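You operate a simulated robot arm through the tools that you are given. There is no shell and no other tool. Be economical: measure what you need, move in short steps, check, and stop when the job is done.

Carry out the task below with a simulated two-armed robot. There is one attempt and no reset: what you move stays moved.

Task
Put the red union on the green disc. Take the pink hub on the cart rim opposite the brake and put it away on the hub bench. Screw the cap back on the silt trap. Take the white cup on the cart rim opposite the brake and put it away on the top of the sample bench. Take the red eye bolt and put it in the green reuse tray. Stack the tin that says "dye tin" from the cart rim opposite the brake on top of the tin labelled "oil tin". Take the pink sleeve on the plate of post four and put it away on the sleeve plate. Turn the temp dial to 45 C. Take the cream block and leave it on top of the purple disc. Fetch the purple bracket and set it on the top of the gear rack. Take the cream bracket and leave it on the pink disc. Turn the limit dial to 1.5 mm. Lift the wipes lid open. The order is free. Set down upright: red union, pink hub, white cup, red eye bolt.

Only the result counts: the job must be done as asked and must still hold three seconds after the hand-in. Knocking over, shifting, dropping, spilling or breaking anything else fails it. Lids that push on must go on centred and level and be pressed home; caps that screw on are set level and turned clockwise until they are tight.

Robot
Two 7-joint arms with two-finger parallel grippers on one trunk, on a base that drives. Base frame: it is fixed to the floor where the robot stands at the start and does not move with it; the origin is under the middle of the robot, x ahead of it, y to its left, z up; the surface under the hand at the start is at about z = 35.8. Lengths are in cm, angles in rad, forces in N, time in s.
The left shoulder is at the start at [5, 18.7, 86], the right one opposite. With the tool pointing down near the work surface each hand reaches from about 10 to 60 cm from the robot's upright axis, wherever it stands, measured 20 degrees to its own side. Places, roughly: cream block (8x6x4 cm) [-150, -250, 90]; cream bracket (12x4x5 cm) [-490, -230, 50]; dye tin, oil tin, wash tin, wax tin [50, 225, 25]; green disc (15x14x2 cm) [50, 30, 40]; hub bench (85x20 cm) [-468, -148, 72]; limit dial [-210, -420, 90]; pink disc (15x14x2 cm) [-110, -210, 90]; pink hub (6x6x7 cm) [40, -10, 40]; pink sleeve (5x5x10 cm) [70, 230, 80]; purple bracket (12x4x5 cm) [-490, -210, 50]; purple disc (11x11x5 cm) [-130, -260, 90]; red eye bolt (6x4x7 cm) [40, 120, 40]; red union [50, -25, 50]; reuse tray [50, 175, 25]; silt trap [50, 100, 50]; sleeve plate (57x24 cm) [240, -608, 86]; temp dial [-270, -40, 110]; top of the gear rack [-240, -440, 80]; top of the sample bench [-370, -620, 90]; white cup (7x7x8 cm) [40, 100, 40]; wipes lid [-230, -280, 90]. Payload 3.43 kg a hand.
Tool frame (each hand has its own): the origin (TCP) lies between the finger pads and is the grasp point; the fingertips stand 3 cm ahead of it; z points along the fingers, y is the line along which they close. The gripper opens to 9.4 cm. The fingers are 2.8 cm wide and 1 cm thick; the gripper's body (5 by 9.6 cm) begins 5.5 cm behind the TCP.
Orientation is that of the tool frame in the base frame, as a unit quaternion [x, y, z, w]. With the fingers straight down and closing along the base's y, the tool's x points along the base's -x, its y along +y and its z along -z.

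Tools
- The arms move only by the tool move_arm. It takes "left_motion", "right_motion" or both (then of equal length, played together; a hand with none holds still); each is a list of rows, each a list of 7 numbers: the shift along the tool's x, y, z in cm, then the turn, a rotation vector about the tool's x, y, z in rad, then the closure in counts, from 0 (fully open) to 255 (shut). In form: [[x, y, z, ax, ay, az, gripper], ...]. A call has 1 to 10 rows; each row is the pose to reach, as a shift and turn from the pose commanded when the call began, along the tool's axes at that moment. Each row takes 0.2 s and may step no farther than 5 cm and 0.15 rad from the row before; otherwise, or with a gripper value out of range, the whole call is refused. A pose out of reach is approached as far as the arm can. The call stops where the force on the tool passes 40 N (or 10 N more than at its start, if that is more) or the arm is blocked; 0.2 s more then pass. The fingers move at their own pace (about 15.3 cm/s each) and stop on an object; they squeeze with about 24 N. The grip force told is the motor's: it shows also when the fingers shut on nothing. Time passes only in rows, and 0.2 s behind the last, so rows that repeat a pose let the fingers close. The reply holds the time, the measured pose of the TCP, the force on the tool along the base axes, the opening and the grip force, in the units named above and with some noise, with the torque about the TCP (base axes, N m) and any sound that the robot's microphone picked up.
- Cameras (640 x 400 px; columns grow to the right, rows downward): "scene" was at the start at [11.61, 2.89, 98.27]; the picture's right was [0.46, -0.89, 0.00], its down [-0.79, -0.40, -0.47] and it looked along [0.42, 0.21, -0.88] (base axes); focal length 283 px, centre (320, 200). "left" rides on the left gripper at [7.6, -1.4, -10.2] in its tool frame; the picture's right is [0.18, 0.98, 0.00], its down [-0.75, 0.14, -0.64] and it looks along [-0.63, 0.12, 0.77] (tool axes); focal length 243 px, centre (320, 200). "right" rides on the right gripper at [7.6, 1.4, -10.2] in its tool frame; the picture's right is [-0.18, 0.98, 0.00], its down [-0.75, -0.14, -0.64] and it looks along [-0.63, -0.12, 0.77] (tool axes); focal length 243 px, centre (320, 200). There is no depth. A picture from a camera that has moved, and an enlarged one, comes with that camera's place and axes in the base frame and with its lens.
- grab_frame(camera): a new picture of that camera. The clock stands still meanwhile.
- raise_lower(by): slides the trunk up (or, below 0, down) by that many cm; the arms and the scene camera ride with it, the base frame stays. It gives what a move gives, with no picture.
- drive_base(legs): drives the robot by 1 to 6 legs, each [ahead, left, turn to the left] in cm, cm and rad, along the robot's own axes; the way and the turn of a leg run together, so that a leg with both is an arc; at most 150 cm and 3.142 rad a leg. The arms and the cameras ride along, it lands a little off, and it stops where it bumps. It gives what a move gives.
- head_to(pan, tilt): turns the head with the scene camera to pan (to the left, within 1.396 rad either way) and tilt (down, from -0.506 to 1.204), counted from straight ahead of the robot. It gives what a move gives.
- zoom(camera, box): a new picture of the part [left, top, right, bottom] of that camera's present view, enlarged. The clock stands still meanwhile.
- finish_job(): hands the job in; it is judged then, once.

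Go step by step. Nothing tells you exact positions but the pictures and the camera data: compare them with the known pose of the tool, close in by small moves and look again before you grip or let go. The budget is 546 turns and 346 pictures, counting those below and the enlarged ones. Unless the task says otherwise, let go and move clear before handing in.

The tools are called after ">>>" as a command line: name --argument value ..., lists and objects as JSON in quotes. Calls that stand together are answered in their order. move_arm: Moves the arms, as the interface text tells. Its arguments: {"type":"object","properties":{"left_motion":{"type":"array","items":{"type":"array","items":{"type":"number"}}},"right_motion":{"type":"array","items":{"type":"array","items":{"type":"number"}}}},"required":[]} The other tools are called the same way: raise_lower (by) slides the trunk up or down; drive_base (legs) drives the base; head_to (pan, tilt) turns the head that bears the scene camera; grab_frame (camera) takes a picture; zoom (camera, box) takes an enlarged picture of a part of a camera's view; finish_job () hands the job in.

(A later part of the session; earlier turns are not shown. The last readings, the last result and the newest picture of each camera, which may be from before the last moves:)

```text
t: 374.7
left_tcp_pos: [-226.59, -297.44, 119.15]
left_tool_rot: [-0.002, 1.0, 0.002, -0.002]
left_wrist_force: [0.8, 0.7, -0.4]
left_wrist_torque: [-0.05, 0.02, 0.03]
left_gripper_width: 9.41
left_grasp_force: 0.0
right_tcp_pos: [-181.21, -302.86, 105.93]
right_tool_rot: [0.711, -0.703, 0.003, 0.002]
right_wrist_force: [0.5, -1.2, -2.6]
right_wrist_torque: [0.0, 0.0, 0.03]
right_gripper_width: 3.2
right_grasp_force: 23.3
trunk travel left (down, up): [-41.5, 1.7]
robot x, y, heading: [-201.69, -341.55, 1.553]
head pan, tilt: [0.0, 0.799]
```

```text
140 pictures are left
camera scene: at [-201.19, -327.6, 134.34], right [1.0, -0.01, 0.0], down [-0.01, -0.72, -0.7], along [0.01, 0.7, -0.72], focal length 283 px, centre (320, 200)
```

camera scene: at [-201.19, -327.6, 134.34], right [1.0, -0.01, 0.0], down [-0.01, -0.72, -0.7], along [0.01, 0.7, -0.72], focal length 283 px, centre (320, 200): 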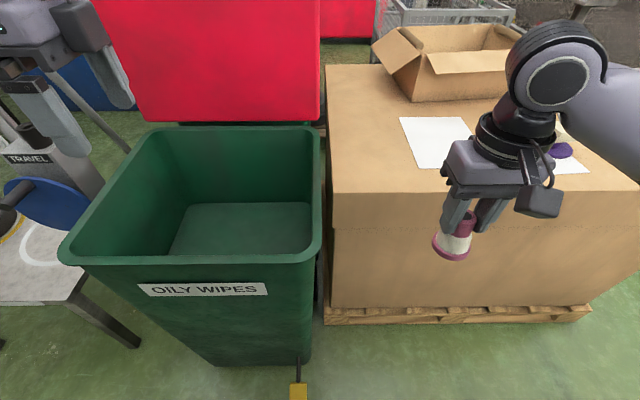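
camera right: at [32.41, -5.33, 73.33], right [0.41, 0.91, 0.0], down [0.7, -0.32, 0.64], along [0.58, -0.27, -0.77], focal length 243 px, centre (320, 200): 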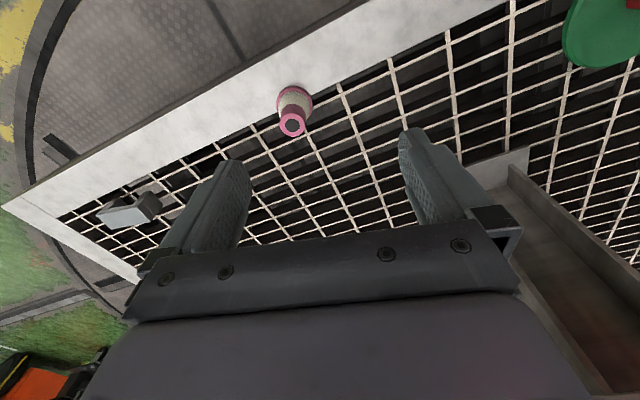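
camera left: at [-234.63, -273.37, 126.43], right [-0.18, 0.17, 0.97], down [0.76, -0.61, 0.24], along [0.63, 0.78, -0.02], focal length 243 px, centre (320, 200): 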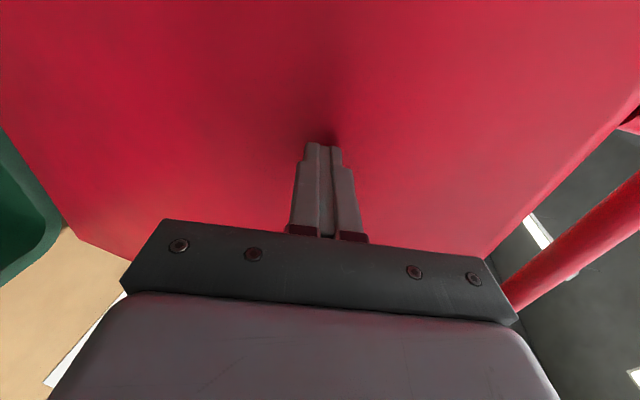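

The lid is stable. Now find a way west to the hub bench: look left.

>>> head_to --pan 1.39 --tilt 0.5

>>> grab_frame --camera "scene"

>>> head_to --pan 0.9 --tilt 0.4

>>> grab_frame --camera "scene"

```text
t: 376.2
left_tcp_pos: [-226.56, -297.42, 119.12]
left_tool_rot: [-0.001, 1.0, 0.002, -0.003]
left_wrist_force: [0.2, 0.2, -0.2]
left_wrist_torque: [-0.05, 0.04, 0.01]
left_gripper_width: 9.4
left_grasp_force: 0.1
right_tcp_pos: [-181.23, -302.82, 106.05]
right_tool_rot: [0.712, -0.702, 0.003, 0.002]
right_wrist_force: [0.6, -0.1, -2.9]
right_wrist_torque: [-0.01, 0.01, -0.01]
right_gripper_width: 3.19
right_grasp_force: 24.0
trunk travel left (down, up): [-41.5, 1.7]
robot x, y, heading: [-201.4, -341.42, 1.557]
head pan, tilt: [1.389, 0.499]
```

```text
139 pictures are left
camera scene: at [-210.23, -333.91, 136.94], right [0.19, 0.98, 0.0], down [0.47, -0.09, -0.88], along [-0.86, 0.17, -0.48], focal length 283 px, centre (320, 200)
```

scene: 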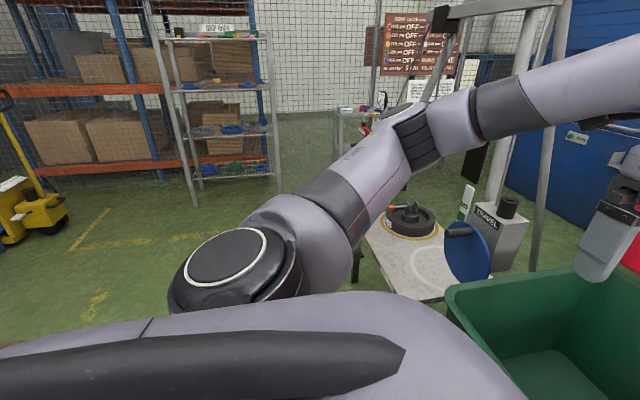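

```text
t: 377.2
left_tcp_pos: [-226.47, -297.44, 119.1]
left_tool_rot: [-0.002, 1.0, 0.002, -0.003]
left_wrist_force: [1.0, 1.6, -0.6]
left_wrist_torque: [-0.05, 0.05, 0.03]
left_gripper_width: 9.38
left_grasp_force: 0.1
right_tcp_pos: [-181.16, -302.94, 106.13]
right_tool_rot: [0.711, -0.703, 0.003, 0.001]
right_wrist_force: [1.1, -2.0, -3.0]
right_wrist_torque: [0.07, 0.0, 0.04]
right_gripper_width: 3.2
right_grasp_force: 23.8
trunk travel left (down, up): [-41.5, 1.7]
robot x, y, heading: [-201.73, -341.39, 1.557]
head pan, tilt: [0.901, 0.4]
```

```text
138 pictures are left
camera scene: at [-208.47, -329.83, 137.85], right [0.63, 0.78, 0.0], down [0.3, -0.25, -0.92], along [-0.72, 0.58, -0.39], focal length 283 px, centre (320, 200)
```

scene: 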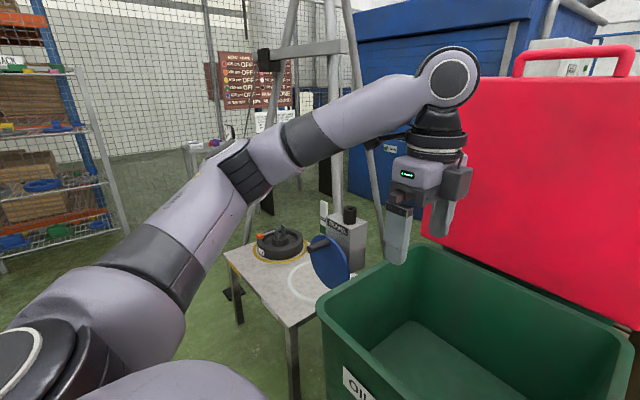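

>>> drive_base --legs '[[0, -14, 0]]'

>>> drive_base --legs '[[-10, 0, 0]]'

```text
t: 379.0
left_tcp_pos: [-212.49, -297.54, 119.17]
left_tool_rot: [-0.001, 1.0, 0.002, -0.003]
left_wrist_force: [0.4, 0.5, -0.7]
left_wrist_torque: [0.03, 0.0, 0.0]
left_gripper_width: 9.4
left_grasp_force: 0.0
right_tcp_pos: [-167.3, -303.05, 106.0]
right_tool_rot: [0.711, -0.703, 0.002, 0.003]
right_wrist_force: [-0.4, -0.1, -3.6]
right_wrist_torque: [-0.02, 0.01, 0.02]
right_gripper_width: 3.2
right_grasp_force: 23.9
trunk travel left (down, up): [-41.5, 1.7]
robot x, y, heading: [-187.72, -341.61, 1.562]
head pan, tilt: [0.901, 0.4]
```

```text
t: 380.2
left_tcp_pos: [-212.62, -307.64, 119.05]
left_tool_rot: [-0.001, 1.0, 0.003, -0.002]
left_wrist_force: [-0.3, 0.1, -0.5]
left_wrist_torque: [0.03, -0.02, -0.01]
left_gripper_width: 9.38
left_grasp_force: 0.0
right_tcp_pos: [-167.39, -313.07, 106.06]
right_tool_rot: [0.711, -0.704, 0.002, 0.001]
right_wrist_force: [-0.2, 0.7, -4.2]
right_wrist_torque: [0.03, 0.01, -0.01]
right_gripper_width: 3.22
right_grasp_force: 23.8
trunk travel left (down, up): [-41.5, 1.7]
robot x, y, heading: [-187.71, -351.56, 1.555]
head pan, tilt: [0.901, 0.4]
```

There's a cabinet corner behind-left and the pedal ahead: a tight corridor. I'll go back east, face west and look for clearance.

>>> drive_base --legs '[[12, 0, 0], [0, -40, 0], [0, 0, 1.58]]'

>>> head_to --pan 0 --tilt 0.55

>>> grab_frame --camera "scene"

```text
t: 389.0
left_tcp_pos: [-191.18, -366.13, 119.14]
left_tool_rot: [0.712, -0.702, 0.0, 0.003]
left_wrist_force: [0.6, 1.1, -0.3]
left_wrist_torque: [-0.02, 0.0, 0.01]
left_gripper_width: 9.41
left_grasp_force: 0.0
right_tcp_pos: [-186.26, -320.72, 105.96]
right_tool_rot: [1.0, 0.012, 0.003, -0.001]
right_wrist_force: [-0.1, 0.0, -3.0]
right_wrist_torque: [0.04, 0.0, 0.0]
right_gripper_width: 3.18
right_grasp_force: 24.0
trunk travel left (down, up): [-41.5, 1.7]
robot x, y, heading: [-147.73, -340.38, 3.143]
head pan, tilt: [0.901, 0.4]
```

```text
t: 390.2
left_tcp_pos: [-191.23, -366.11, 119.08]
left_tool_rot: [0.712, -0.702, 0.0, 0.003]
left_wrist_force: [0.1, 0.2, -0.4]
left_wrist_torque: [-0.01, 0.01, 0.01]
left_gripper_width: 9.42
left_grasp_force: 0.1
right_tcp_pos: [-186.13, -320.66, 106.04]
right_tool_rot: [1.0, 0.012, 0.003, -0.001]
right_wrist_force: [-0.3, 0.5, -3.7]
right_wrist_torque: [0.01, -0.03, 0.0]
right_gripper_width: 3.19
right_grasp_force: 24.3
trunk travel left (down, up): [-41.5, 1.7]
robot x, y, heading: [-147.19, -340.39, 3.135]
head pan, tilt: [0.0, 0.55]
```

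```text
137 pictures are left
camera scene: at [-162.21, -340.5, 136.48], right [0.0, 1.0, 0.0], down [0.52, 0.0, -0.85], along [-0.85, 0.0, -0.52], focal length 283 px, centre (320, 200)
```

scene: 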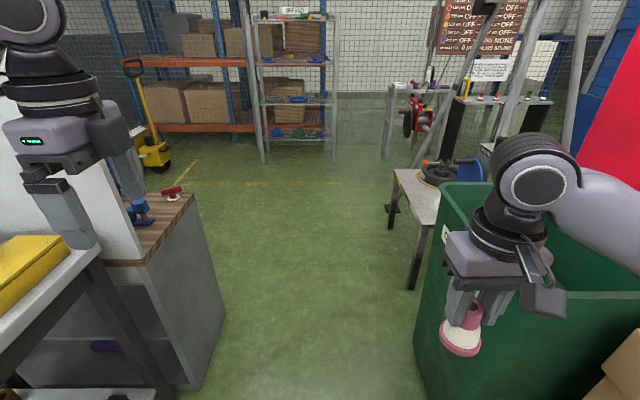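

The corridor is actually ~100 cm wide (cabinet with wooden top = gear rack at left). Drive west through it.

>>> drive_base --legs '[[0, 8, 0], [100, 0, 0], [90, 0, 0]]'

>>> head_to --pan -0.9 --tilt 0.4

>>> grab_frame --camera "scene"

```text
t: 394.1
left_tcp_pos: [-236.33, -373.73, 119.26]
left_tool_rot: [0.719, -0.695, 0.007, 0.005]
left_wrist_force: [-0.2, 0.6, 0.6]
left_wrist_torque: [-0.01, 0.0, 0.02]
left_gripper_width: 9.4
left_grasp_force: 0.2
right_tcp_pos: [-232.08, -327.57, 106.48]
right_tool_rot: [1.0, 0.014, -0.004, 0.004]
right_wrist_force: [-0.4, -0.2, -3.3]
right_wrist_torque: [0.01, 0.01, -0.01]
right_gripper_width: 3.21
right_grasp_force: 24.0
trunk travel left (down, up): [-41.5, 1.7]
robot x, y, heading: [-194.48, -347.95, -3.133]
head pan, tilt: [0.0, 0.55]
stopped in leg 2: the robot was blocked; the commanded pose is now the measured one
```

```text
t: 395.2
left_tcp_pos: [-236.31, -373.68, 119.31]
left_tool_rot: [0.72, -0.694, 0.005, 0.006]
left_wrist_force: [0.4, -1.1, -0.4]
left_wrist_torque: [-0.02, 0.03, -0.02]
left_gripper_width: 9.41
left_grasp_force: 0.1
right_tcp_pos: [-231.82, -327.72, 106.44]
right_tool_rot: [1.0, 0.012, -0.006, 0.003]
right_wrist_force: [0.2, -0.8, -3.4]
right_wrist_torque: [0.02, -0.04, 0.0]
right_gripper_width: 3.2
right_grasp_force: 23.3
trunk travel left (down, up): [-41.5, 1.7]
robot x, y, heading: [-194.4, -347.93, -3.143]
head pan, tilt: [-0.901, 0.4]
```

```text
136 pictures are left
camera scene: at [-203.86, -339.89, 138.0], right [0.78, 0.62, -0.02], down [0.22, -0.31, -0.92], along [-0.58, 0.72, -0.38], focal length 283 px, centre (320, 200)
```

scene: 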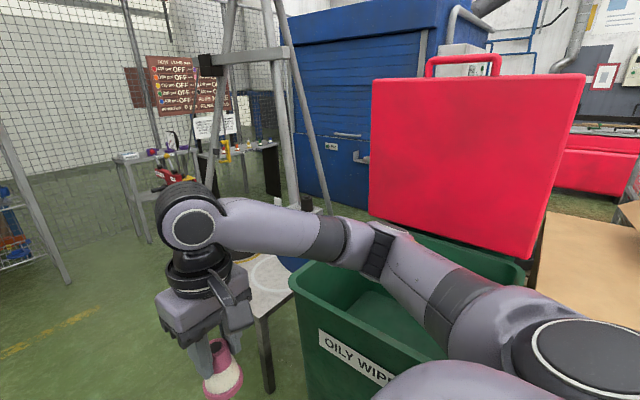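

Blocked again (and slightly tilted). Look down around the base front.

>>> drive_base --legs '[[-6, 0, 0]]'

>>> head_to --pan 0.6 --tilt 0.7

>>> grab_frame --camera "scene"

>>> head_to --pan -0.4 --tilt 0.85

>>> grab_frame --camera "scene"

```text
t: 396.2
left_tcp_pos: [-231.97, -374.5, 118.32]
left_tool_rot: [0.719, -0.695, 0.009, -0.004]
left_wrist_force: [-0.3, 0.4, -0.2]
left_wrist_torque: [-0.01, 0.05, 0.03]
left_gripper_width: 9.39
left_grasp_force: 0.1
right_tcp_pos: [-227.34, -328.28, 106.05]
right_tool_rot: [1.0, 0.013, 0.004, -0.001]
right_wrist_force: [1.6, -0.6, -2.0]
right_wrist_torque: [0.0, 0.03, 0.0]
right_gripper_width: 3.2
right_grasp_force: 24.3
trunk travel left (down, up): [-41.5, 1.7]
robot x, y, heading: [-188.48, -348.25, -3.14]
head pan, tilt: [-0.901, 0.4]
```

```text
t: 397.8
left_tcp_pos: [-232.11, -374.38, 118.11]
left_tool_rot: [0.719, -0.695, 0.01, -0.005]
left_wrist_force: [0.7, -1.1, -0.7]
left_wrist_torque: [0.0, -0.01, 0.01]
left_gripper_width: 9.35
left_grasp_force: 0.1
right_tcp_pos: [-227.46, -328.17, 105.92]
right_tool_rot: [1.0, 0.012, 0.004, -0.001]
right_wrist_force: [-0.4, 0.0, -3.8]
right_wrist_torque: [0.0, -0.01, 0.02]
right_gripper_width: 3.18
right_grasp_force: 24.0
trunk travel left (down, up): [-41.5, 1.7]
robot x, y, heading: [-188.66, -347.95, -3.136]
head pan, tilt: [0.6, 0.7]
```

```text
135 pictures are left
camera scene: at [-201.37, -352.92, 135.17], right [-0.57, 0.82, 0.0], down [0.53, 0.36, -0.76], along [-0.63, -0.43, -0.64], focal length 283 px, centre (320, 200)
```

scene: 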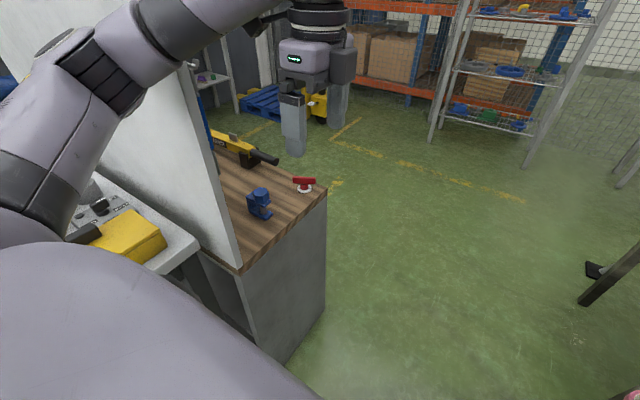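

```text
t: 399.1
left_tcp_pos: [-232.24, -374.48, 118.26]
left_tool_rot: [0.718, -0.696, 0.01, -0.004]
left_wrist_force: [1.1, 0.3, -0.8]
left_wrist_torque: [0.0, -0.03, -0.04]
left_gripper_width: 9.41
left_grasp_force: 0.0
right_tcp_pos: [-227.45, -328.36, 105.99]
right_tool_rot: [1.0, 0.013, 0.003, -0.001]
right_wrist_force: [-0.9, -0.5, -3.0]
right_wrist_torque: [-0.01, 0.0, 0.0]
right_gripper_width: 3.2
right_grasp_force: 24.4
trunk travel left (down, up): [-41.5, 1.7]
robot x, y, heading: [-188.53, -348.34, -3.139]
head pan, tilt: [-0.4, 0.85]
```

```text
134 pictures are left
camera scene: at [-201.57, -345.1, 133.94], right [0.39, 0.92, 0.0], down [0.69, -0.29, -0.66], along [-0.61, 0.26, -0.75], focal length 283 px, centre (320, 200)
```

scene: 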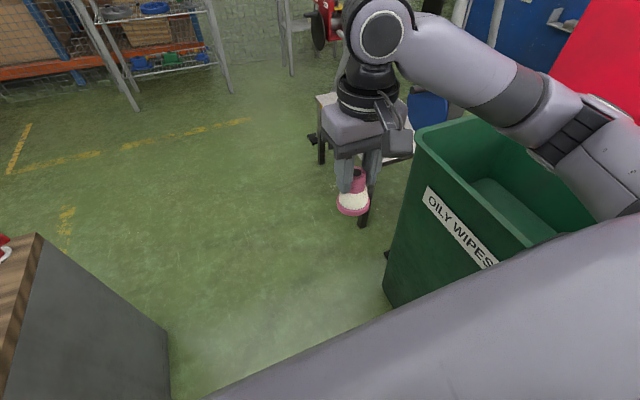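

The left elbow is brushing the whiteboard on the cabinet. Back off and look at that side first.

>>> drive_base --legs '[[-20, 0, 0]]'

>>> head_to --pan 0.5 --tilt 0.35

>>> grab_frame --camera "scene"

```text
t: 400.7
left_tcp_pos: [-212.35, -374.33, 118.23]
left_tool_rot: [0.719, -0.695, 0.01, -0.005]
left_wrist_force: [0.2, 0.1, 0.6]
left_wrist_torque: [-0.02, 0.03, -0.01]
left_gripper_width: 9.4
left_grasp_force: 0.1
right_tcp_pos: [-207.68, -328.33, 106.06]
right_tool_rot: [1.0, 0.014, 0.003, 0.0]
right_wrist_force: [0.0, 0.5, -3.4]
right_wrist_torque: [0.01, 0.02, 0.0]
right_gripper_width: 3.22
right_grasp_force: 23.8
trunk travel left (down, up): [-41.5, 1.7]
robot x, y, heading: [-168.67, -348.16, -3.134]
head pan, tilt: [-0.4, 0.85]
```

```text
t: 401.9
left_tcp_pos: [-212.53, -374.34, 118.13]
left_tool_rot: [0.719, -0.695, 0.011, -0.005]
left_wrist_force: [0.0, 0.4, 0.1]
left_wrist_torque: [0.01, 0.02, -0.03]
left_gripper_width: 9.4
left_grasp_force: 0.1
right_tcp_pos: [-207.79, -328.45, 106.02]
right_tool_rot: [1.0, 0.014, 0.005, -0.001]
right_wrist_force: [-1.2, 1.2, -2.9]
right_wrist_torque: [-0.01, 0.0, 0.03]
right_gripper_width: 3.19
right_grasp_force: 23.9
trunk travel left (down, up): [-41.5, 1.7]
robot x, y, heading: [-169.0, -347.7, -3.137]
head pan, tilt: [0.499, 0.351]
```

```text
133 pictures are left
camera scene: at [-182.84, -352.57, 138.3], right [-0.48, 0.88, 0.0], down [0.3, 0.17, -0.94], along [-0.82, -0.45, -0.34], focal length 283 px, centre (320, 200)
```

scene: 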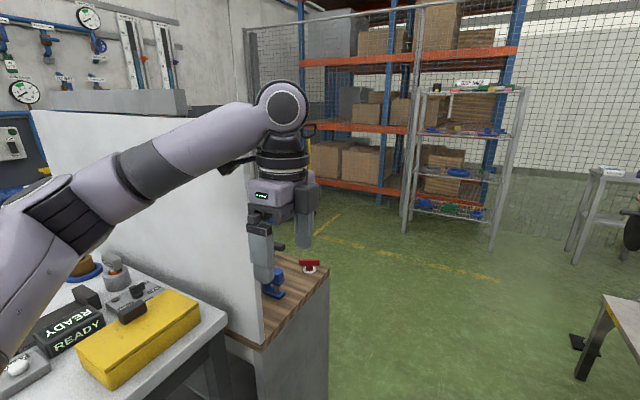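

I'll swing the left elbow inward by winding the hand counter-clockwise, then pass.

>>> move_arm --left_motion '[[0, 0, 0, 0, 0, -0.15, 0], [0, 0, 0, 0, 0, -0.3, 0], [0, 0, 0, 0, 0, -0.45, 0], [0, 0, 0, 0, 0, -0.6, 0], [0, 0, 0, 0, 0, -0.75, 0], [0, 0, 0, 0, 0, -0.9, 0], [0, 0, 0, 0, 0, -1.05, 0], [0, 0, 0, 0, 0, -1.2, 0], [0, 0, 0, 0, 0, -1.35, 0], [0, 0, 0, 0, 0, -1.5, 0]]'

>>> move_arm --left_motion '[[0, 0, 0, 0, 0, -0.15, 0], [0, 0, 0, 0, 0, -0.3, 0], [0, 0, 0, 0, 0, -0.45, 0], [0, 0, 0, 0, 0, -0.6, 0], [0, 0, 0, 0, 0, -0.75, 0], [0, 0, 0, 0, 0, -0.9, 0], [0, 0, 0, 0, 0, -1.05, 0], [0, 0, 0, 0, 0, -1.2, 0]]'

>>> grab_frame --camera "scene"

```text
t: 404.1
left_tcp_pos: [-212.38, -374.46, 118.1]
left_tool_rot: [1.0, -0.017, 0.011, 0.004]
left_wrist_force: [0.3, 0.3, 0.0]
left_wrist_torque: [0.01, 0.01, -0.01]
left_gripper_width: 9.4
left_grasp_force: 0.0
right_tcp_pos: [-207.79, -328.37, 105.88]
right_tool_rot: [1.0, 0.013, 0.004, -0.002]
right_wrist_force: [-0.6, -1.1, -2.8]
right_wrist_torque: [0.0, 0.0, 0.04]
right_gripper_width: 3.2
right_grasp_force: 23.6
trunk travel left (down, up): [-41.5, 1.7]
robot x, y, heading: [-169.05, -348.09, -3.141]
head pan, tilt: [0.499, 0.351]
```

```text
t: 405.9
left_tcp_pos: [-212.49, -374.37, 118.3]
left_tool_rot: [0.835, 0.551, 0.006, 0.008]
left_wrist_force: [0.0, 1.5, -0.3]
left_wrist_torque: [0.02, 0.04, 0.0]
left_gripper_width: 9.41
left_grasp_force: 0.0
right_tcp_pos: [-207.77, -328.36, 105.98]
right_tool_rot: [1.0, 0.014, 0.005, -0.001]
right_wrist_force: [0.6, 0.2, -3.3]
right_wrist_torque: [0.02, -0.05, -0.01]
right_gripper_width: 3.17
right_grasp_force: 24.2
trunk travel left (down, up): [-41.5, 1.7]
robot x, y, heading: [-168.85, -347.37, -3.14]
head pan, tilt: [0.499, 0.351]
```

```text
132 pictures are left
camera scene: at [-182.84, -352.57, 138.31], right [-0.48, 0.88, 0.0], down [0.3, 0.17, -0.94], along [-0.82, -0.45, -0.34], focal length 283 px, centre (320, 200)
```

scene: 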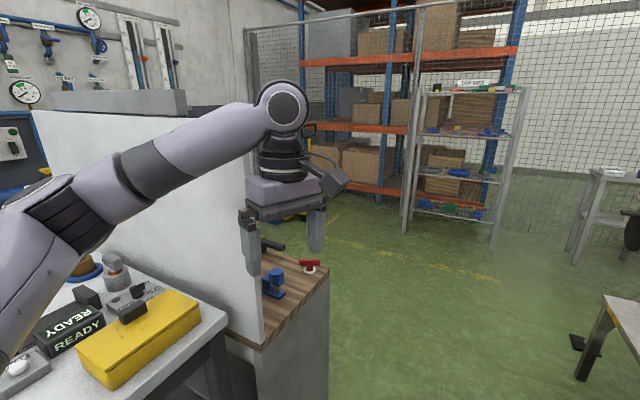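

>>> move_arm --left_motion '[[0, 0, 0, 0, 0, -0.15, 0], [0, 0, 0, 0, 0, -0.3, 0], [0, 0, 0, 0, 0, -0.45, 0], [0, 0, 0, 0, 0, -0.6, 0], [0, 0, 0, 0, 0, -0.75, 0], [0, 0, 0, 0, 0, -0.9, 0], [0, 0, 0, 0, 0, -1.05, 0], [0, 0, 0, 0, 0, -1.2, 0], [0, 0, 0, 0, 0, -1.35, 0], [0, 0, 0, 0, 0, -1.5, 0]]'

>>> grab_frame --camera "scene"

```text
t: 408.1
left_tcp_pos: [-217.51, -377.35, 120.57]
left_tool_rot: [0.245, 0.97, 0.002, 0.013]
left_wrist_force: [0.8, 1.0, 0.6]
left_wrist_torque: [-0.02, 0.01, -0.02]
left_gripper_width: 9.42
left_grasp_force: 0.1
left hand out of reach, approached as far as the arm can: row 9, 10
right_tcp_pos: [-207.71, -328.38, 105.92]
right_tool_rot: [1.0, 0.013, 0.005, -0.001]
right_wrist_force: [-0.2, -0.7, -3.7]
right_wrist_torque: [-0.01, -0.01, -0.02]
right_gripper_width: 3.21
right_grasp_force: 24.6
trunk travel left (down, up): [-41.5, 1.7]
robot x, y, heading: [-168.88, -348.39, -3.143]
head pan, tilt: [0.499, 0.351]
```

```text
131 pictures are left
camera scene: at [-182.83, -352.5, 138.31], right [-0.48, 0.88, 0.0], down [0.3, 0.16, -0.94], along [-0.82, -0.45, -0.34], focal length 283 px, centre (320, 200)
```

scene: 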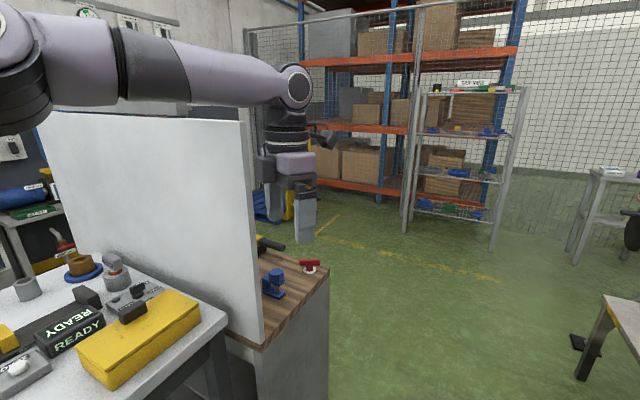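

>>> move_arm --left_motion '[[0, 0, 0, 0, 0, -0.15, 0], [0, 0, 0, 0, 0, -0.3, 0], [0, 0, 0, 0, 0, -0.45, 0], [0, 0, 0, 0, 0, -0.6, 0]]'

>>> grab_frame --camera "scene"

```text
t: 409.1
left_tcp_pos: [-225.82, -382.75, 124.71]
left_tool_rot: [-0.019, 1.0, -0.005, 0.021]
left_wrist_force: [-0.1, 0.2, -0.4]
left_wrist_torque: [0.04, 0.02, 0.03]
left_gripper_width: 9.41
left_grasp_force: 0.1
left hand out of reach, approached as far as the arm can: row 1, 2, 3, 4
right_tcp_pos: [-207.81, -328.47, 105.95]
right_tool_rot: [1.0, 0.013, 0.005, -0.002]
right_wrist_force: [-0.4, -0.4, -3.2]
right_wrist_torque: [0.05, 0.01, 0.02]
right_gripper_width: 3.21
right_grasp_force: 24.7
trunk travel left (down, up): [-41.5, 1.7]
robot x, y, heading: [-168.45, -348.13, -3.139]
head pan, tilt: [0.499, 0.351]
```

```text
130 pictures are left
camera scene: at [-182.83, -352.68, 138.3], right [-0.48, 0.88, 0.0], down [0.3, 0.17, -0.94], along [-0.82, -0.45, -0.34], focal length 283 px, centre (320, 200)
```

scene: 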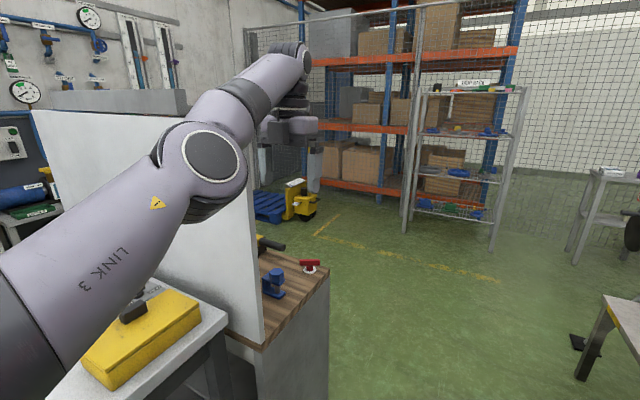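

>>> move_arm --left_motion '[[0, 4.5, 0, 0, 0, 0, 0], [-1, 9, 0, 0, 0, 0, 0], [-2, 13.5, 0, 0, 0, 0, 0], [-3, 18, 0, 0, 0, 0, 0]]'

>>> grab_frame --camera "scene"

```text
t: 410.1
left_tcp_pos: [-226.31, -377.92, 125.49]
left_tool_rot: [0.024, 1.0, -0.01, 0.014]
left_wrist_force: [0.7, 1.2, -0.1]
left_wrist_torque: [-0.01, 0.0, -0.05]
left_gripper_width: 9.4
left_grasp_force: 0.1
left hand out of reach, approached as far as the arm can: row 1, 2, 3, 4
right_tcp_pos: [-207.75, -328.09, 105.96]
right_tool_rot: [1.0, 0.014, 0.005, 0.0]
right_wrist_force: [0.3, 0.9, -3.7]
right_wrist_torque: [-0.01, 0.03, 0.02]
right_gripper_width: 3.16
right_grasp_force: 24.1
trunk travel left (down, up): [-41.5, 1.7]
robot x, y, heading: [-168.98, -348.28, -3.133]
head pan, tilt: [0.499, 0.351]
```

```text
129 pictures are left
camera scene: at [-182.82, -352.35, 138.32], right [-0.48, 0.88, 0.0], down [0.3, 0.16, -0.94], along [-0.82, -0.45, -0.34], focal length 283 px, centre (320, 200)
```

scene: 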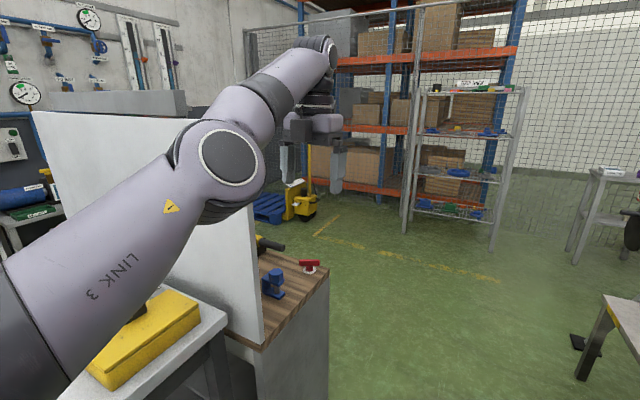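

Elbow is inside now. Drive west again.

>>> drive_base --legs '[[0, -3, 0], [60, 0, 0]]'

>>> grab_frame --camera "scene"

```text
t: 414.0
left_tcp_pos: [-287.05, -374.78, 125.23]
left_tool_rot: [0.026, 1.0, -0.009, 0.015]
left_wrist_force: [0.1, -0.4, -0.5]
left_wrist_torque: [0.05, 0.0, 0.0]
left_gripper_width: 9.4
left_grasp_force: 0.1
right_tcp_pos: [-268.04, -325.04, 105.9]
right_tool_rot: [1.0, 0.01, 0.005, 0.0]
right_wrist_force: [-0.2, 0.0, -3.0]
right_wrist_torque: [-0.02, 0.0, 0.03]
right_gripper_width: 3.21
right_grasp_force: 24.3
trunk travel left (down, up): [-41.5, 1.7]
robot x, y, heading: [-229.33, -344.8, 3.14]
head pan, tilt: [0.499, 0.351]
```

```text
128 pictures are left
camera scene: at [-243.32, -349.44, 138.3], right [-0.48, 0.88, 0.0], down [0.3, 0.16, -0.94], along [-0.83, -0.45, -0.34], focal length 283 px, centre (320, 200)
```

scene: 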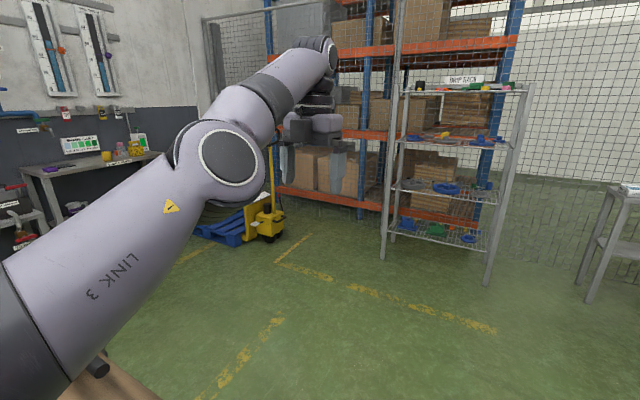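

>>> drive_base --legs '[[95, 0, 0]]'

>>> head_to --pan -0.8 --tilt 0.35

>>> grab_frame --camera "scene"

```text
t: 419.1
left_tcp_pos: [-383.44, -374.81, 125.28]
left_tool_rot: [0.026, 1.0, -0.01, 0.015]
left_wrist_force: [-0.9, 0.2, 0.7]
left_wrist_torque: [-0.01, -0.02, 0.04]
left_gripper_width: 9.43
left_grasp_force: 0.1
right_tcp_pos: [-364.78, -325.07, 105.95]
right_tool_rot: [1.0, 0.012, 0.004, -0.001]
right_wrist_force: [0.0, -0.5, -3.8]
right_wrist_torque: [-0.02, -0.02, 0.01]
right_gripper_width: 3.2
right_grasp_force: 24.0
trunk travel left (down, up): [-41.5, 1.7]
robot x, y, heading: [-325.86, -345.12, -3.144]
head pan, tilt: [0.499, 0.351]
```

```text
t: 420.5
left_tcp_pos: [-383.51, -374.84, 125.37]
left_tool_rot: [0.025, 1.0, -0.01, 0.014]
left_wrist_force: [0.0, -0.5, 0.9]
left_wrist_torque: [0.04, 0.04, 0.02]
left_gripper_width: 9.4
left_grasp_force: 0.0
right_tcp_pos: [-364.66, -325.09, 105.92]
right_tool_rot: [1.0, 0.013, 0.005, -0.001]
right_wrist_force: [-0.4, -0.8, -3.2]
right_wrist_torque: [0.03, -0.04, 0.03]
right_gripper_width: 3.18
right_grasp_force: 24.2
trunk travel left (down, up): [-41.5, 1.7]
robot x, y, heading: [-326.07, -344.94, -3.148]
head pan, tilt: [-0.799, 0.351]
```

```text
127 pictures are left
camera scene: at [-338.17, -338.24, 138.31], right [0.72, 0.7, 0.0], down [0.24, -0.25, -0.94], along [-0.66, 0.67, -0.34], focal length 283 px, centre (320, 200)
```

scene: 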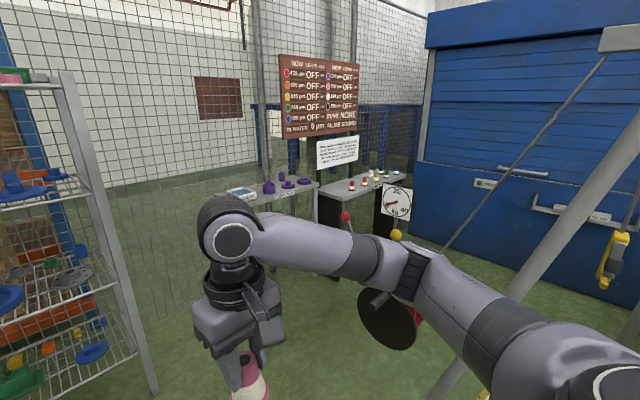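

I can see the hub bench (small cones) and the purple stand. Drive on: west a bit, turn north, then advance.

>>> drive_base --legs '[[65, 0, 0], [0, 0, -1.57]]'

>>> head_to --pan 0 --tilt 0.45

>>> grab_frame --camera "scene"

```text
t: 427.9
left_tcp_pos: [-423.13, -288.53, 125.4]
left_tool_rot: [0.713, 0.7, -0.018, 0.004]
left_wrist_force: [-0.3, -0.4, 0.8]
left_wrist_torque: [0.0, 0.02, -0.01]
left_gripper_width: 9.4
left_grasp_force: 0.0
right_tcp_pos: [-372.75, -305.66, 105.99]
right_tool_rot: [0.726, -0.687, 0.004, 0.002]
right_wrist_force: [-0.5, 0.2, -3.6]
right_wrist_torque: [-0.03, 0.03, -0.02]
right_gripper_width: 3.21
right_grasp_force: 24.5
trunk travel left (down, up): [-41.5, 1.7]
robot x, y, heading: [-391.44, -345.11, 1.602]
head pan, tilt: [-0.799, 0.351]
```

```text
t: 429.1
left_tcp_pos: [-423.18, -288.48, 125.36]
left_tool_rot: [0.713, 0.701, -0.018, 0.003]
left_wrist_force: [0.0, 1.1, 0.5]
left_wrist_torque: [0.01, 0.0, 0.01]
left_gripper_width: 9.42
left_grasp_force: 0.0
right_tcp_pos: [-372.88, -305.59, 106.06]
right_tool_rot: [0.726, -0.687, 0.004, 0.002]
right_wrist_force: [0.1, -0.4, -4.0]
right_wrist_torque: [-0.02, 0.02, 0.01]
right_gripper_width: 3.2
right_grasp_force: 24.2
trunk travel left (down, up): [-41.5, 1.7]
robot x, y, heading: [-391.44, -345.22, 1.603]
head pan, tilt: [0.0, 0.45]
```

```text
126 pictures are left
camera scene: at [-391.73, -330.09, 137.39], right [1.0, 0.03, 0.0], down [0.01, -0.44, -0.9], along [-0.03, 0.9, -0.44], focal length 283 px, centre (320, 200)
```

scene: 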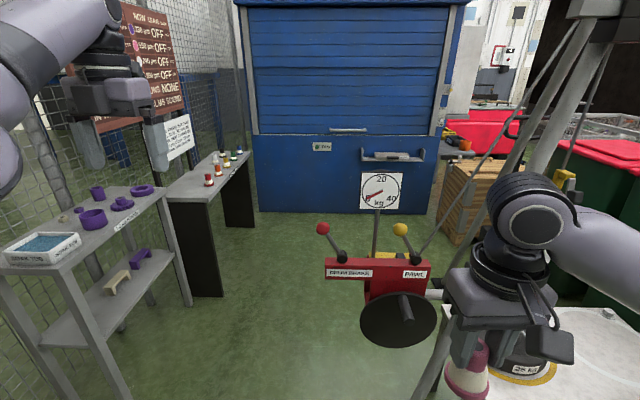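

Brackets are on the stand's lower shelf; the hub bench is behind it (east edge x≈-455, y −193..−105). Drive up to it.

>>> drive_base --legs '[[0, 33, -0.03], [95, 0, 0], [95, 0, 0], [0, 0, 1.57]]'

>>> head_to --pan -0.2 --tilt 0.75

>>> grab_frame --camera "scene"

```text
t: 435.2
left_tcp_pos: [-458.37, -237.97, 125.22]
left_tool_rot: [0.719, 0.694, -0.01, 0.008]
left_wrist_force: [0.7, -0.7, 1.7]
left_wrist_torque: [0.05, 0.01, 0.01]
left_gripper_width: 9.39
left_grasp_force: 0.0
right_tcp_pos: [-409.56, -255.63, 107.48]
right_tool_rot: [0.735, -0.677, -0.003, -0.012]
right_wrist_force: [-0.1, 0.0, -3.6]
right_wrist_torque: [-0.01, -0.03, 0.01]
right_gripper_width: 3.2
right_grasp_force: 23.8
trunk travel left (down, up): [-41.5, 1.7]
robot x, y, heading: [-425.71, -294.15, 1.597]
head pan, tilt: [0.0, 0.45]
stopped in leg 2: the robot was blocked; the commanded pose is now the measured one
```

```text
t: 436.0
left_tcp_pos: [-458.34, -237.67, 124.84]
left_tool_rot: [0.721, 0.693, -0.01, 0.01]
left_wrist_force: [0.2, 0.6, -1.0]
left_wrist_torque: [-0.04, 0.05, 0.01]
left_gripper_width: 9.4
left_grasp_force: 0.1
right_tcp_pos: [-409.33, -255.46, 107.31]
right_tool_rot: [0.735, -0.678, -0.001, -0.011]
right_wrist_force: [0.2, 0.2, -4.3]
right_wrist_torque: [-0.02, -0.01, 0.01]
right_gripper_width: 3.24
right_grasp_force: 24.0
trunk travel left (down, up): [-41.5, 1.7]
robot x, y, heading: [-425.51, -294.44, 1.588]
head pan, tilt: [-0.201, 0.75]
```

```text
125 pictures are left
camera scene: at [-426.4, -280.79, 134.83], right [0.98, -0.18, 0.02], down [-0.11, -0.67, -0.74], along [0.15, 0.72, -0.68], focal length 283 px, centre (320, 200)
```

scene: 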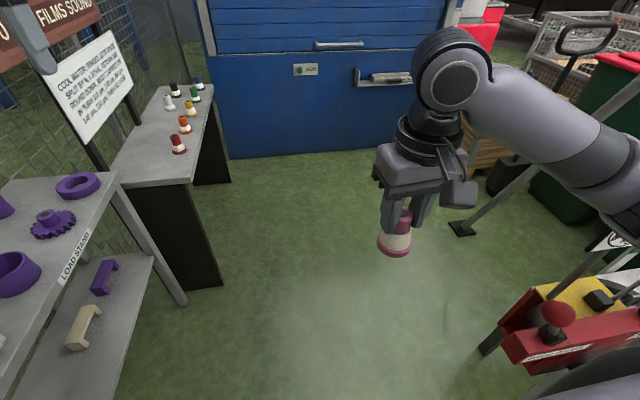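

Right side brushes the winch frame. Back off, shift left and continue.

>>> drive_base --legs '[[-6, 0, 0], [0, 7, 0], [60, 0, 0]]'

>>> grab_frame --camera "scene"

```text
t: 440.9
left_tcp_pos: [-465.62, -183.44, 125.25]
left_tool_rot: [0.716, 0.697, -0.018, 0.005]
left_wrist_force: [0.3, 0.9, 0.4]
left_wrist_torque: [-0.01, 0.03, -0.02]
left_gripper_width: 9.38
left_grasp_force: 0.1
right_tcp_pos: [-416.46, -200.77, 106.3]
right_tool_rot: [0.735, -0.678, -0.003, -0.001]
right_wrist_force: [0.2, 0.5, -3.8]
right_wrist_torque: [0.0, 0.0, -0.02]
right_gripper_width: 3.2
right_grasp_force: 24.1
trunk travel left (down, up): [-41.5, 1.7]
robot x, y, heading: [-434.31, -240.1, 1.599]
head pan, tilt: [-0.201, 0.75]
```

```text
124 pictures are left
camera scene: at [-432.92, -226.11, 134.74], right [0.99, -0.17, 0.0], down [-0.12, -0.67, -0.73], along [0.12, 0.72, -0.68], focal length 283 px, centre (320, 200)
```

scene: 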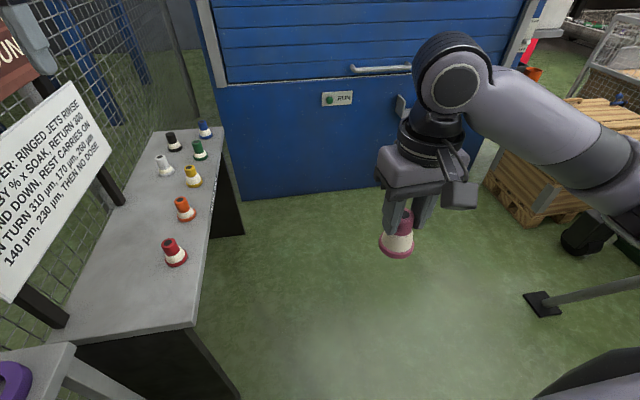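

>>> drive_base --legs '[[25, -12, 0], [45, -12, 0], [0, 0, 1.54]]'

>>> head_to --pan -0.1 --tilt 0.8

>>> grab_frame --camera "scene"

```text
t: 447.3
left_tcp_pos: [-474.53, -150.9, 125.21]
left_tool_rot: [0.416, 0.909, -0.01, 0.01]
left_wrist_force: [0.1, 0.0, -0.3]
left_wrist_torque: [0.0, -0.04, -0.03]
left_gripper_width: 9.41
left_grasp_force: 0.0
right_tcp_pos: [-428.0, -129.14, 106.36]
right_tool_rot: [0.939, -0.343, -0.002, 0.001]
right_wrist_force: [-0.7, 0.3, -3.0]
right_wrist_torque: [0.0, -0.03, 0.03]
right_gripper_width: 3.2
right_grasp_force: 24.2
trunk travel left (down, up): [-41.5, 1.7]
robot x, y, heading: [-412.39, -169.48, 2.395]
head pan, tilt: [-0.201, 0.75]
stopped in leg 3: the force on the tool passed its limit at 69 N (the readings are from after the stop); the commanded pose is now the measured one
```

```text
t: 448.0
left_tcp_pos: [-474.53, -150.9, 125.13]
left_tool_rot: [0.416, 0.909, -0.01, 0.011]
left_wrist_force: [0.3, 0.5, -0.8]
left_wrist_torque: [0.03, 0.0, -0.01]
left_gripper_width: 9.41
left_grasp_force: 0.1
right_tcp_pos: [-428.05, -129.15, 106.2]
right_tool_rot: [0.939, -0.343, -0.003, 0.001]
right_wrist_force: [0.7, -0.7, -3.7]
right_wrist_torque: [0.0, -0.03, -0.01]
right_gripper_width: 3.17
right_grasp_force: 24.1
trunk travel left (down, up): [-41.5, 1.7]
robot x, y, heading: [-413.03, -169.39, 2.391]
head pan, tilt: [-0.099, 0.799]
```

```text
123 pictures are left
camera scene: at [-422.22, -159.37, 134.34], right [0.75, 0.66, 0.0], down [0.47, -0.54, -0.7], along [-0.46, 0.52, -0.72], focal length 283 px, centre (320, 200)
```

scene: 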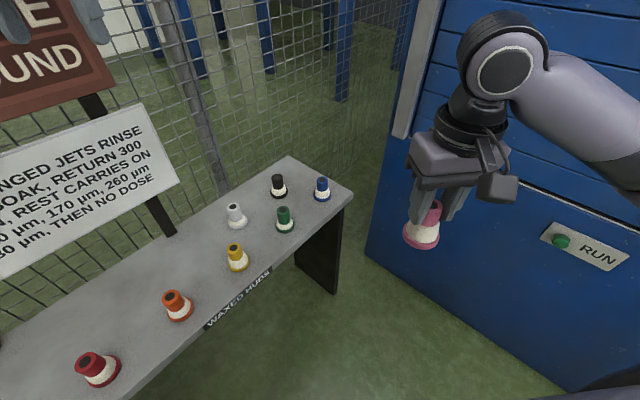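

The left hand touched the sign above; pull it back toward the robot.

>>> move_arm --left_motion '[[-4, 0.5, 0, 0, 0, 0, 0], [-8, 1, 0, 0, 0, 0, 0], [-12, 1.5, 0, 0, 0, 0, 0], [-16, 2, 0, 0, 0, 0, 0], [-20, 2.2, 0, 0, 0, 0, 0]]'

>>> grab_frame --camera "scene"

```text
t: 449.2
left_tcp_pos: [-473.9, -151.09, 126.61]
left_tool_rot: [0.416, 0.909, -0.009, 0.009]
left_wrist_force: [-0.1, 0.0, 0.4]
left_wrist_torque: [0.04, 0.02, 0.03]
left_gripper_width: 9.38
left_grasp_force: 0.0
left hand out of reach, approached as far as the arm can: row 1, 2, 3, 4, 5
right_tcp_pos: [-427.99, -129.23, 106.29]
right_tool_rot: [0.939, -0.343, -0.002, 0.001]
right_wrist_force: [-0.6, 0.0, -3.8]
right_wrist_torque: [0.0, 0.0, -0.01]
right_gripper_width: 3.21
right_grasp_force: 24.3
trunk travel left (down, up): [-41.5, 1.7]
robot x, y, heading: [-412.5, -169.35, 2.392]
head pan, tilt: [-0.099, 0.799]
```

```text
122 pictures are left
camera scene: at [-422.26, -159.38, 134.34], right [0.75, 0.66, 0.0], down [0.47, -0.54, -0.7], along [-0.46, 0.52, -0.72], focal length 283 px, centre (320, 200)
```

scene: 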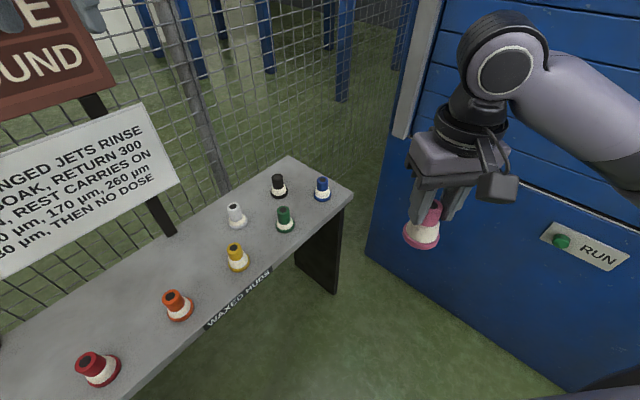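

The left arm is stuck wound up. Turn the base away, unwind the left hand clockwise to recover it.

>>> drive_base --legs '[[0, 0, -0.75]]'

>>> move_arm --left_motion '[[0, 0, 0, 0, 0, 0.15, 0], [0, 0, 0, 0, 0, 0.3, 0], [0, 0, 0, 0, 0, 0.45, 0], [0, 0, 0, 0, 0, 0.6, 0], [0, 0, 0, 0, 0, 0.75, 0], [0, 0, 0, 0, 0, 0.9, 0], [0, 0, 0, 0, 0, 1.05, 0], [0, 0, 0, 0, 0, 1.2, 0], [0, 0, 0, 0, 0, 1.35, 0], [0, 0, 0, 0, 0, 1.5, 0]]'

>>> move_arm --left_motion '[[0, 0, 0, 0, 0, 0.15, 0], [0, 0, 0, 0, 0, 0.3, 0], [0, 0, 0, 0, 0, 0.45, 0], [0, 0, 0, 0, 0, 0.6, 0], [0, 0, 0, 0, 0, 0.75, 0], [0, 0, 0, 0, 0, 0.9, 0], [0, 0, 0, 0, 0, 1.05, 0], [0, 0, 0, 0, 0, 1.2, 0], [0, 0, 0, 0, 0, 1.35, 0], [0, 0, 0, 0, 0, 1.5, 0]]'

```text
t: 451.6
left_tcp_pos: [-444.87, -114.16, 126.55]
left_tool_rot: [0.72, 0.694, -0.012, 0.006]
left_wrist_force: [-0.5, -0.3, 0.5]
left_wrist_torque: [0.01, 0.01, 0.0]
left_gripper_width: 9.38
left_grasp_force: 0.1
right_tcp_pos: [-396.32, -129.47, 106.36]
right_tool_rot: [0.748, -0.664, -0.002, -0.001]
right_wrist_force: [0.1, -0.2, -4.0]
right_wrist_torque: [0.01, -0.03, 0.04]
right_gripper_width: 3.19
right_grasp_force: 23.7
trunk travel left (down, up): [-41.5, 1.7]
robot x, y, heading: [-412.65, -169.32, 1.635]
head pan, tilt: [-0.099, 0.799]
```

```text
t: 453.8
left_tcp_pos: [-444.87, -114.24, 126.45]
left_tool_rot: [1.0, 0.014, -0.003, 0.012]
left_wrist_force: [0.2, 0.5, 0.1]
left_wrist_torque: [0.01, 0.0, -0.02]
left_gripper_width: 9.4
left_grasp_force: 0.0
right_tcp_pos: [-396.47, -129.41, 106.44]
right_tool_rot: [0.748, -0.664, -0.001, -0.001]
right_wrist_force: [0.3, 0.0, -3.1]
right_wrist_torque: [-0.01, 0.02, -0.02]
right_gripper_width: 3.19
right_grasp_force: 24.2
trunk travel left (down, up): [-41.5, 1.7]
robot x, y, heading: [-412.62, -169.27, 1.641]
head pan, tilt: [-0.099, 0.799]
```

```text
t: 455.9
left_tcp_pos: [-444.87, -114.13, 126.56]
left_tool_rot: [0.742, -0.671, 0.004, 0.013]
left_wrist_force: [0.1, 0.2, -0.8]
left_wrist_torque: [0.03, 0.0, -0.01]
left_gripper_width: 9.42
left_grasp_force: 0.0
right_tcp_pos: [-396.38, -129.52, 106.34]
right_tool_rot: [0.748, -0.663, -0.002, 0.0]
right_wrist_force: [0.1, 0.5, -4.3]
right_wrist_torque: [-0.02, 0.03, -0.01]
right_gripper_width: 3.21
right_grasp_force: 24.1
trunk travel left (down, up): [-41.5, 1.7]
robot x, y, heading: [-413.21, -169.68, 1.641]
head pan, tilt: [-0.099, 0.799]
```

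>>> move_arm --left_motion '[[4, 0, 0, 0, 0, 0.1, 0], [8, 0, 0, 0, 0, 0.2, 0], [12, 0, 0, 0, 0, 0.3, 0], [16, 0, 0, 0, 0, 0.4, 0], [20, 0, 0, 0, 0, 0.5, 0], [24, 0, 0, 0, 0, 0.6, 0]]'

>>> drive_base --legs '[[0, 0, 1.5]]'

>>> grab_frame --camera "scene"

```text
t: 457.4
left_tcp_pos: [-442.49, -138.09, 127.05]
left_tool_rot: [-0.511, 0.859, -0.008, -0.009]
left_wrist_force: [0.1, 0.1, 0.0]
left_wrist_torque: [0.02, 0.03, -0.01]
left_gripper_width: 9.43
left_grasp_force: 0.0
right_tcp_pos: [-396.39, -129.49, 106.46]
right_tool_rot: [0.749, -0.663, -0.002, -0.001]
right_wrist_force: [0.2, -0.8, -3.6]
right_wrist_torque: [-0.01, 0.02, -0.01]
right_gripper_width: 3.23
right_grasp_force: 23.2
trunk travel left (down, up): [-41.5, 1.7]
robot x, y, heading: [-412.58, -169.42, 1.639]
head pan, tilt: [-0.099, 0.799]
```

```text
t: 461.4
left_tcp_pos: [-445.94, -197.15, 127.07]
left_tool_rot: [0.961, -0.276, 0.012, 0.002]
left_wrist_force: [-0.4, -0.3, 0.2]
left_wrist_torque: [0.01, 0.01, 0.0]
left_gripper_width: 9.39
left_grasp_force: 0.0
right_tcp_pos: [-451.5, -150.62, 106.34]
right_tool_rot: [1.0, 0.027, -0.002, 0.001]
right_wrist_force: [0.1, -0.5, -3.6]
right_wrist_torque: [-0.01, 0.01, -0.03]
right_gripper_width: 3.2
right_grasp_force: 24.1
trunk travel left (down, up): [-41.5, 1.7]
robot x, y, heading: [-412.93, -169.38, -3.135]
head pan, tilt: [-0.099, 0.799]
```

```text
121 pictures are left
camera scene: at [-426.52, -168.69, 134.34], right [0.1, 1.0, 0.0], down [0.71, -0.07, -0.7], along [-0.69, 0.07, -0.72], focal length 283 px, centre (320, 200)
```

scene: 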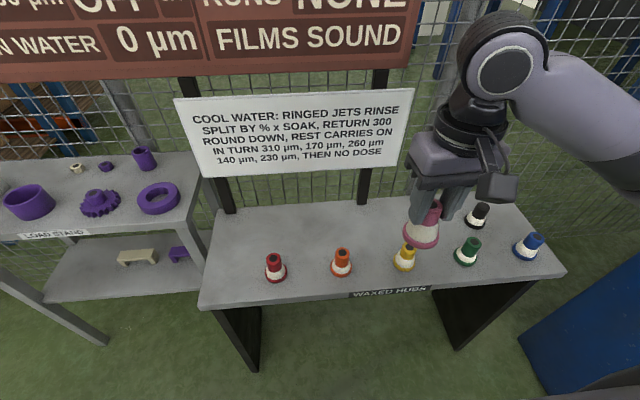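

I'll place the hub in the back row between the red and orange ones (~[-470.5,-168]). Shift the base left 14 cm first.

>>> drive_base --legs '[[0, 14, 0]]'

>>> grab_frame --camera "right"

```text
t: 463.3
left_tcp_pos: [-445.96, -210.91, 127.1]
left_tool_rot: [0.961, -0.277, 0.013, 0.002]
left_wrist_force: [0.9, 0.0, 0.3]
left_wrist_torque: [0.03, 0.02, -0.02]
left_gripper_width: 9.41
left_grasp_force: 0.0
right_tcp_pos: [-451.33, -164.42, 106.36]
right_tool_rot: [1.0, 0.026, -0.002, 0.001]
right_wrist_force: [-0.7, 1.2, -4.0]
right_wrist_torque: [0.03, -0.02, -0.01]
right_gripper_width: 3.17
right_grasp_force: 24.3
trunk travel left (down, up): [-41.5, 1.7]
robot x, y, heading: [-412.19, -183.31, -3.139]
head pan, tilt: [-0.099, 0.799]
```

```text
120 pictures are left
camera right: at [-443.64, -165.41, 116.63], right [-0.13, -0.99, 0.0], down [-0.76, 0.1, 0.64], along [-0.64, 0.08, -0.76], focal length 243 px, centre (320, 200)
```

right: 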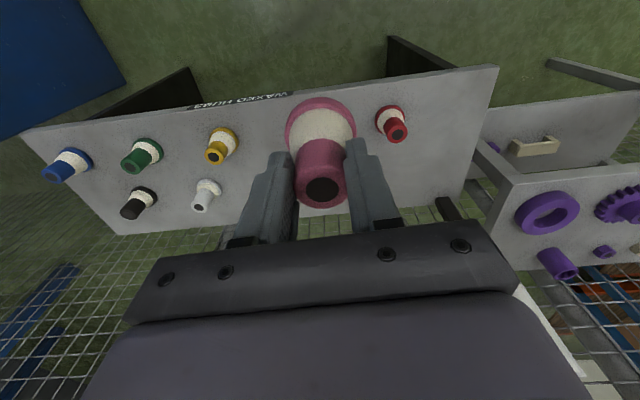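

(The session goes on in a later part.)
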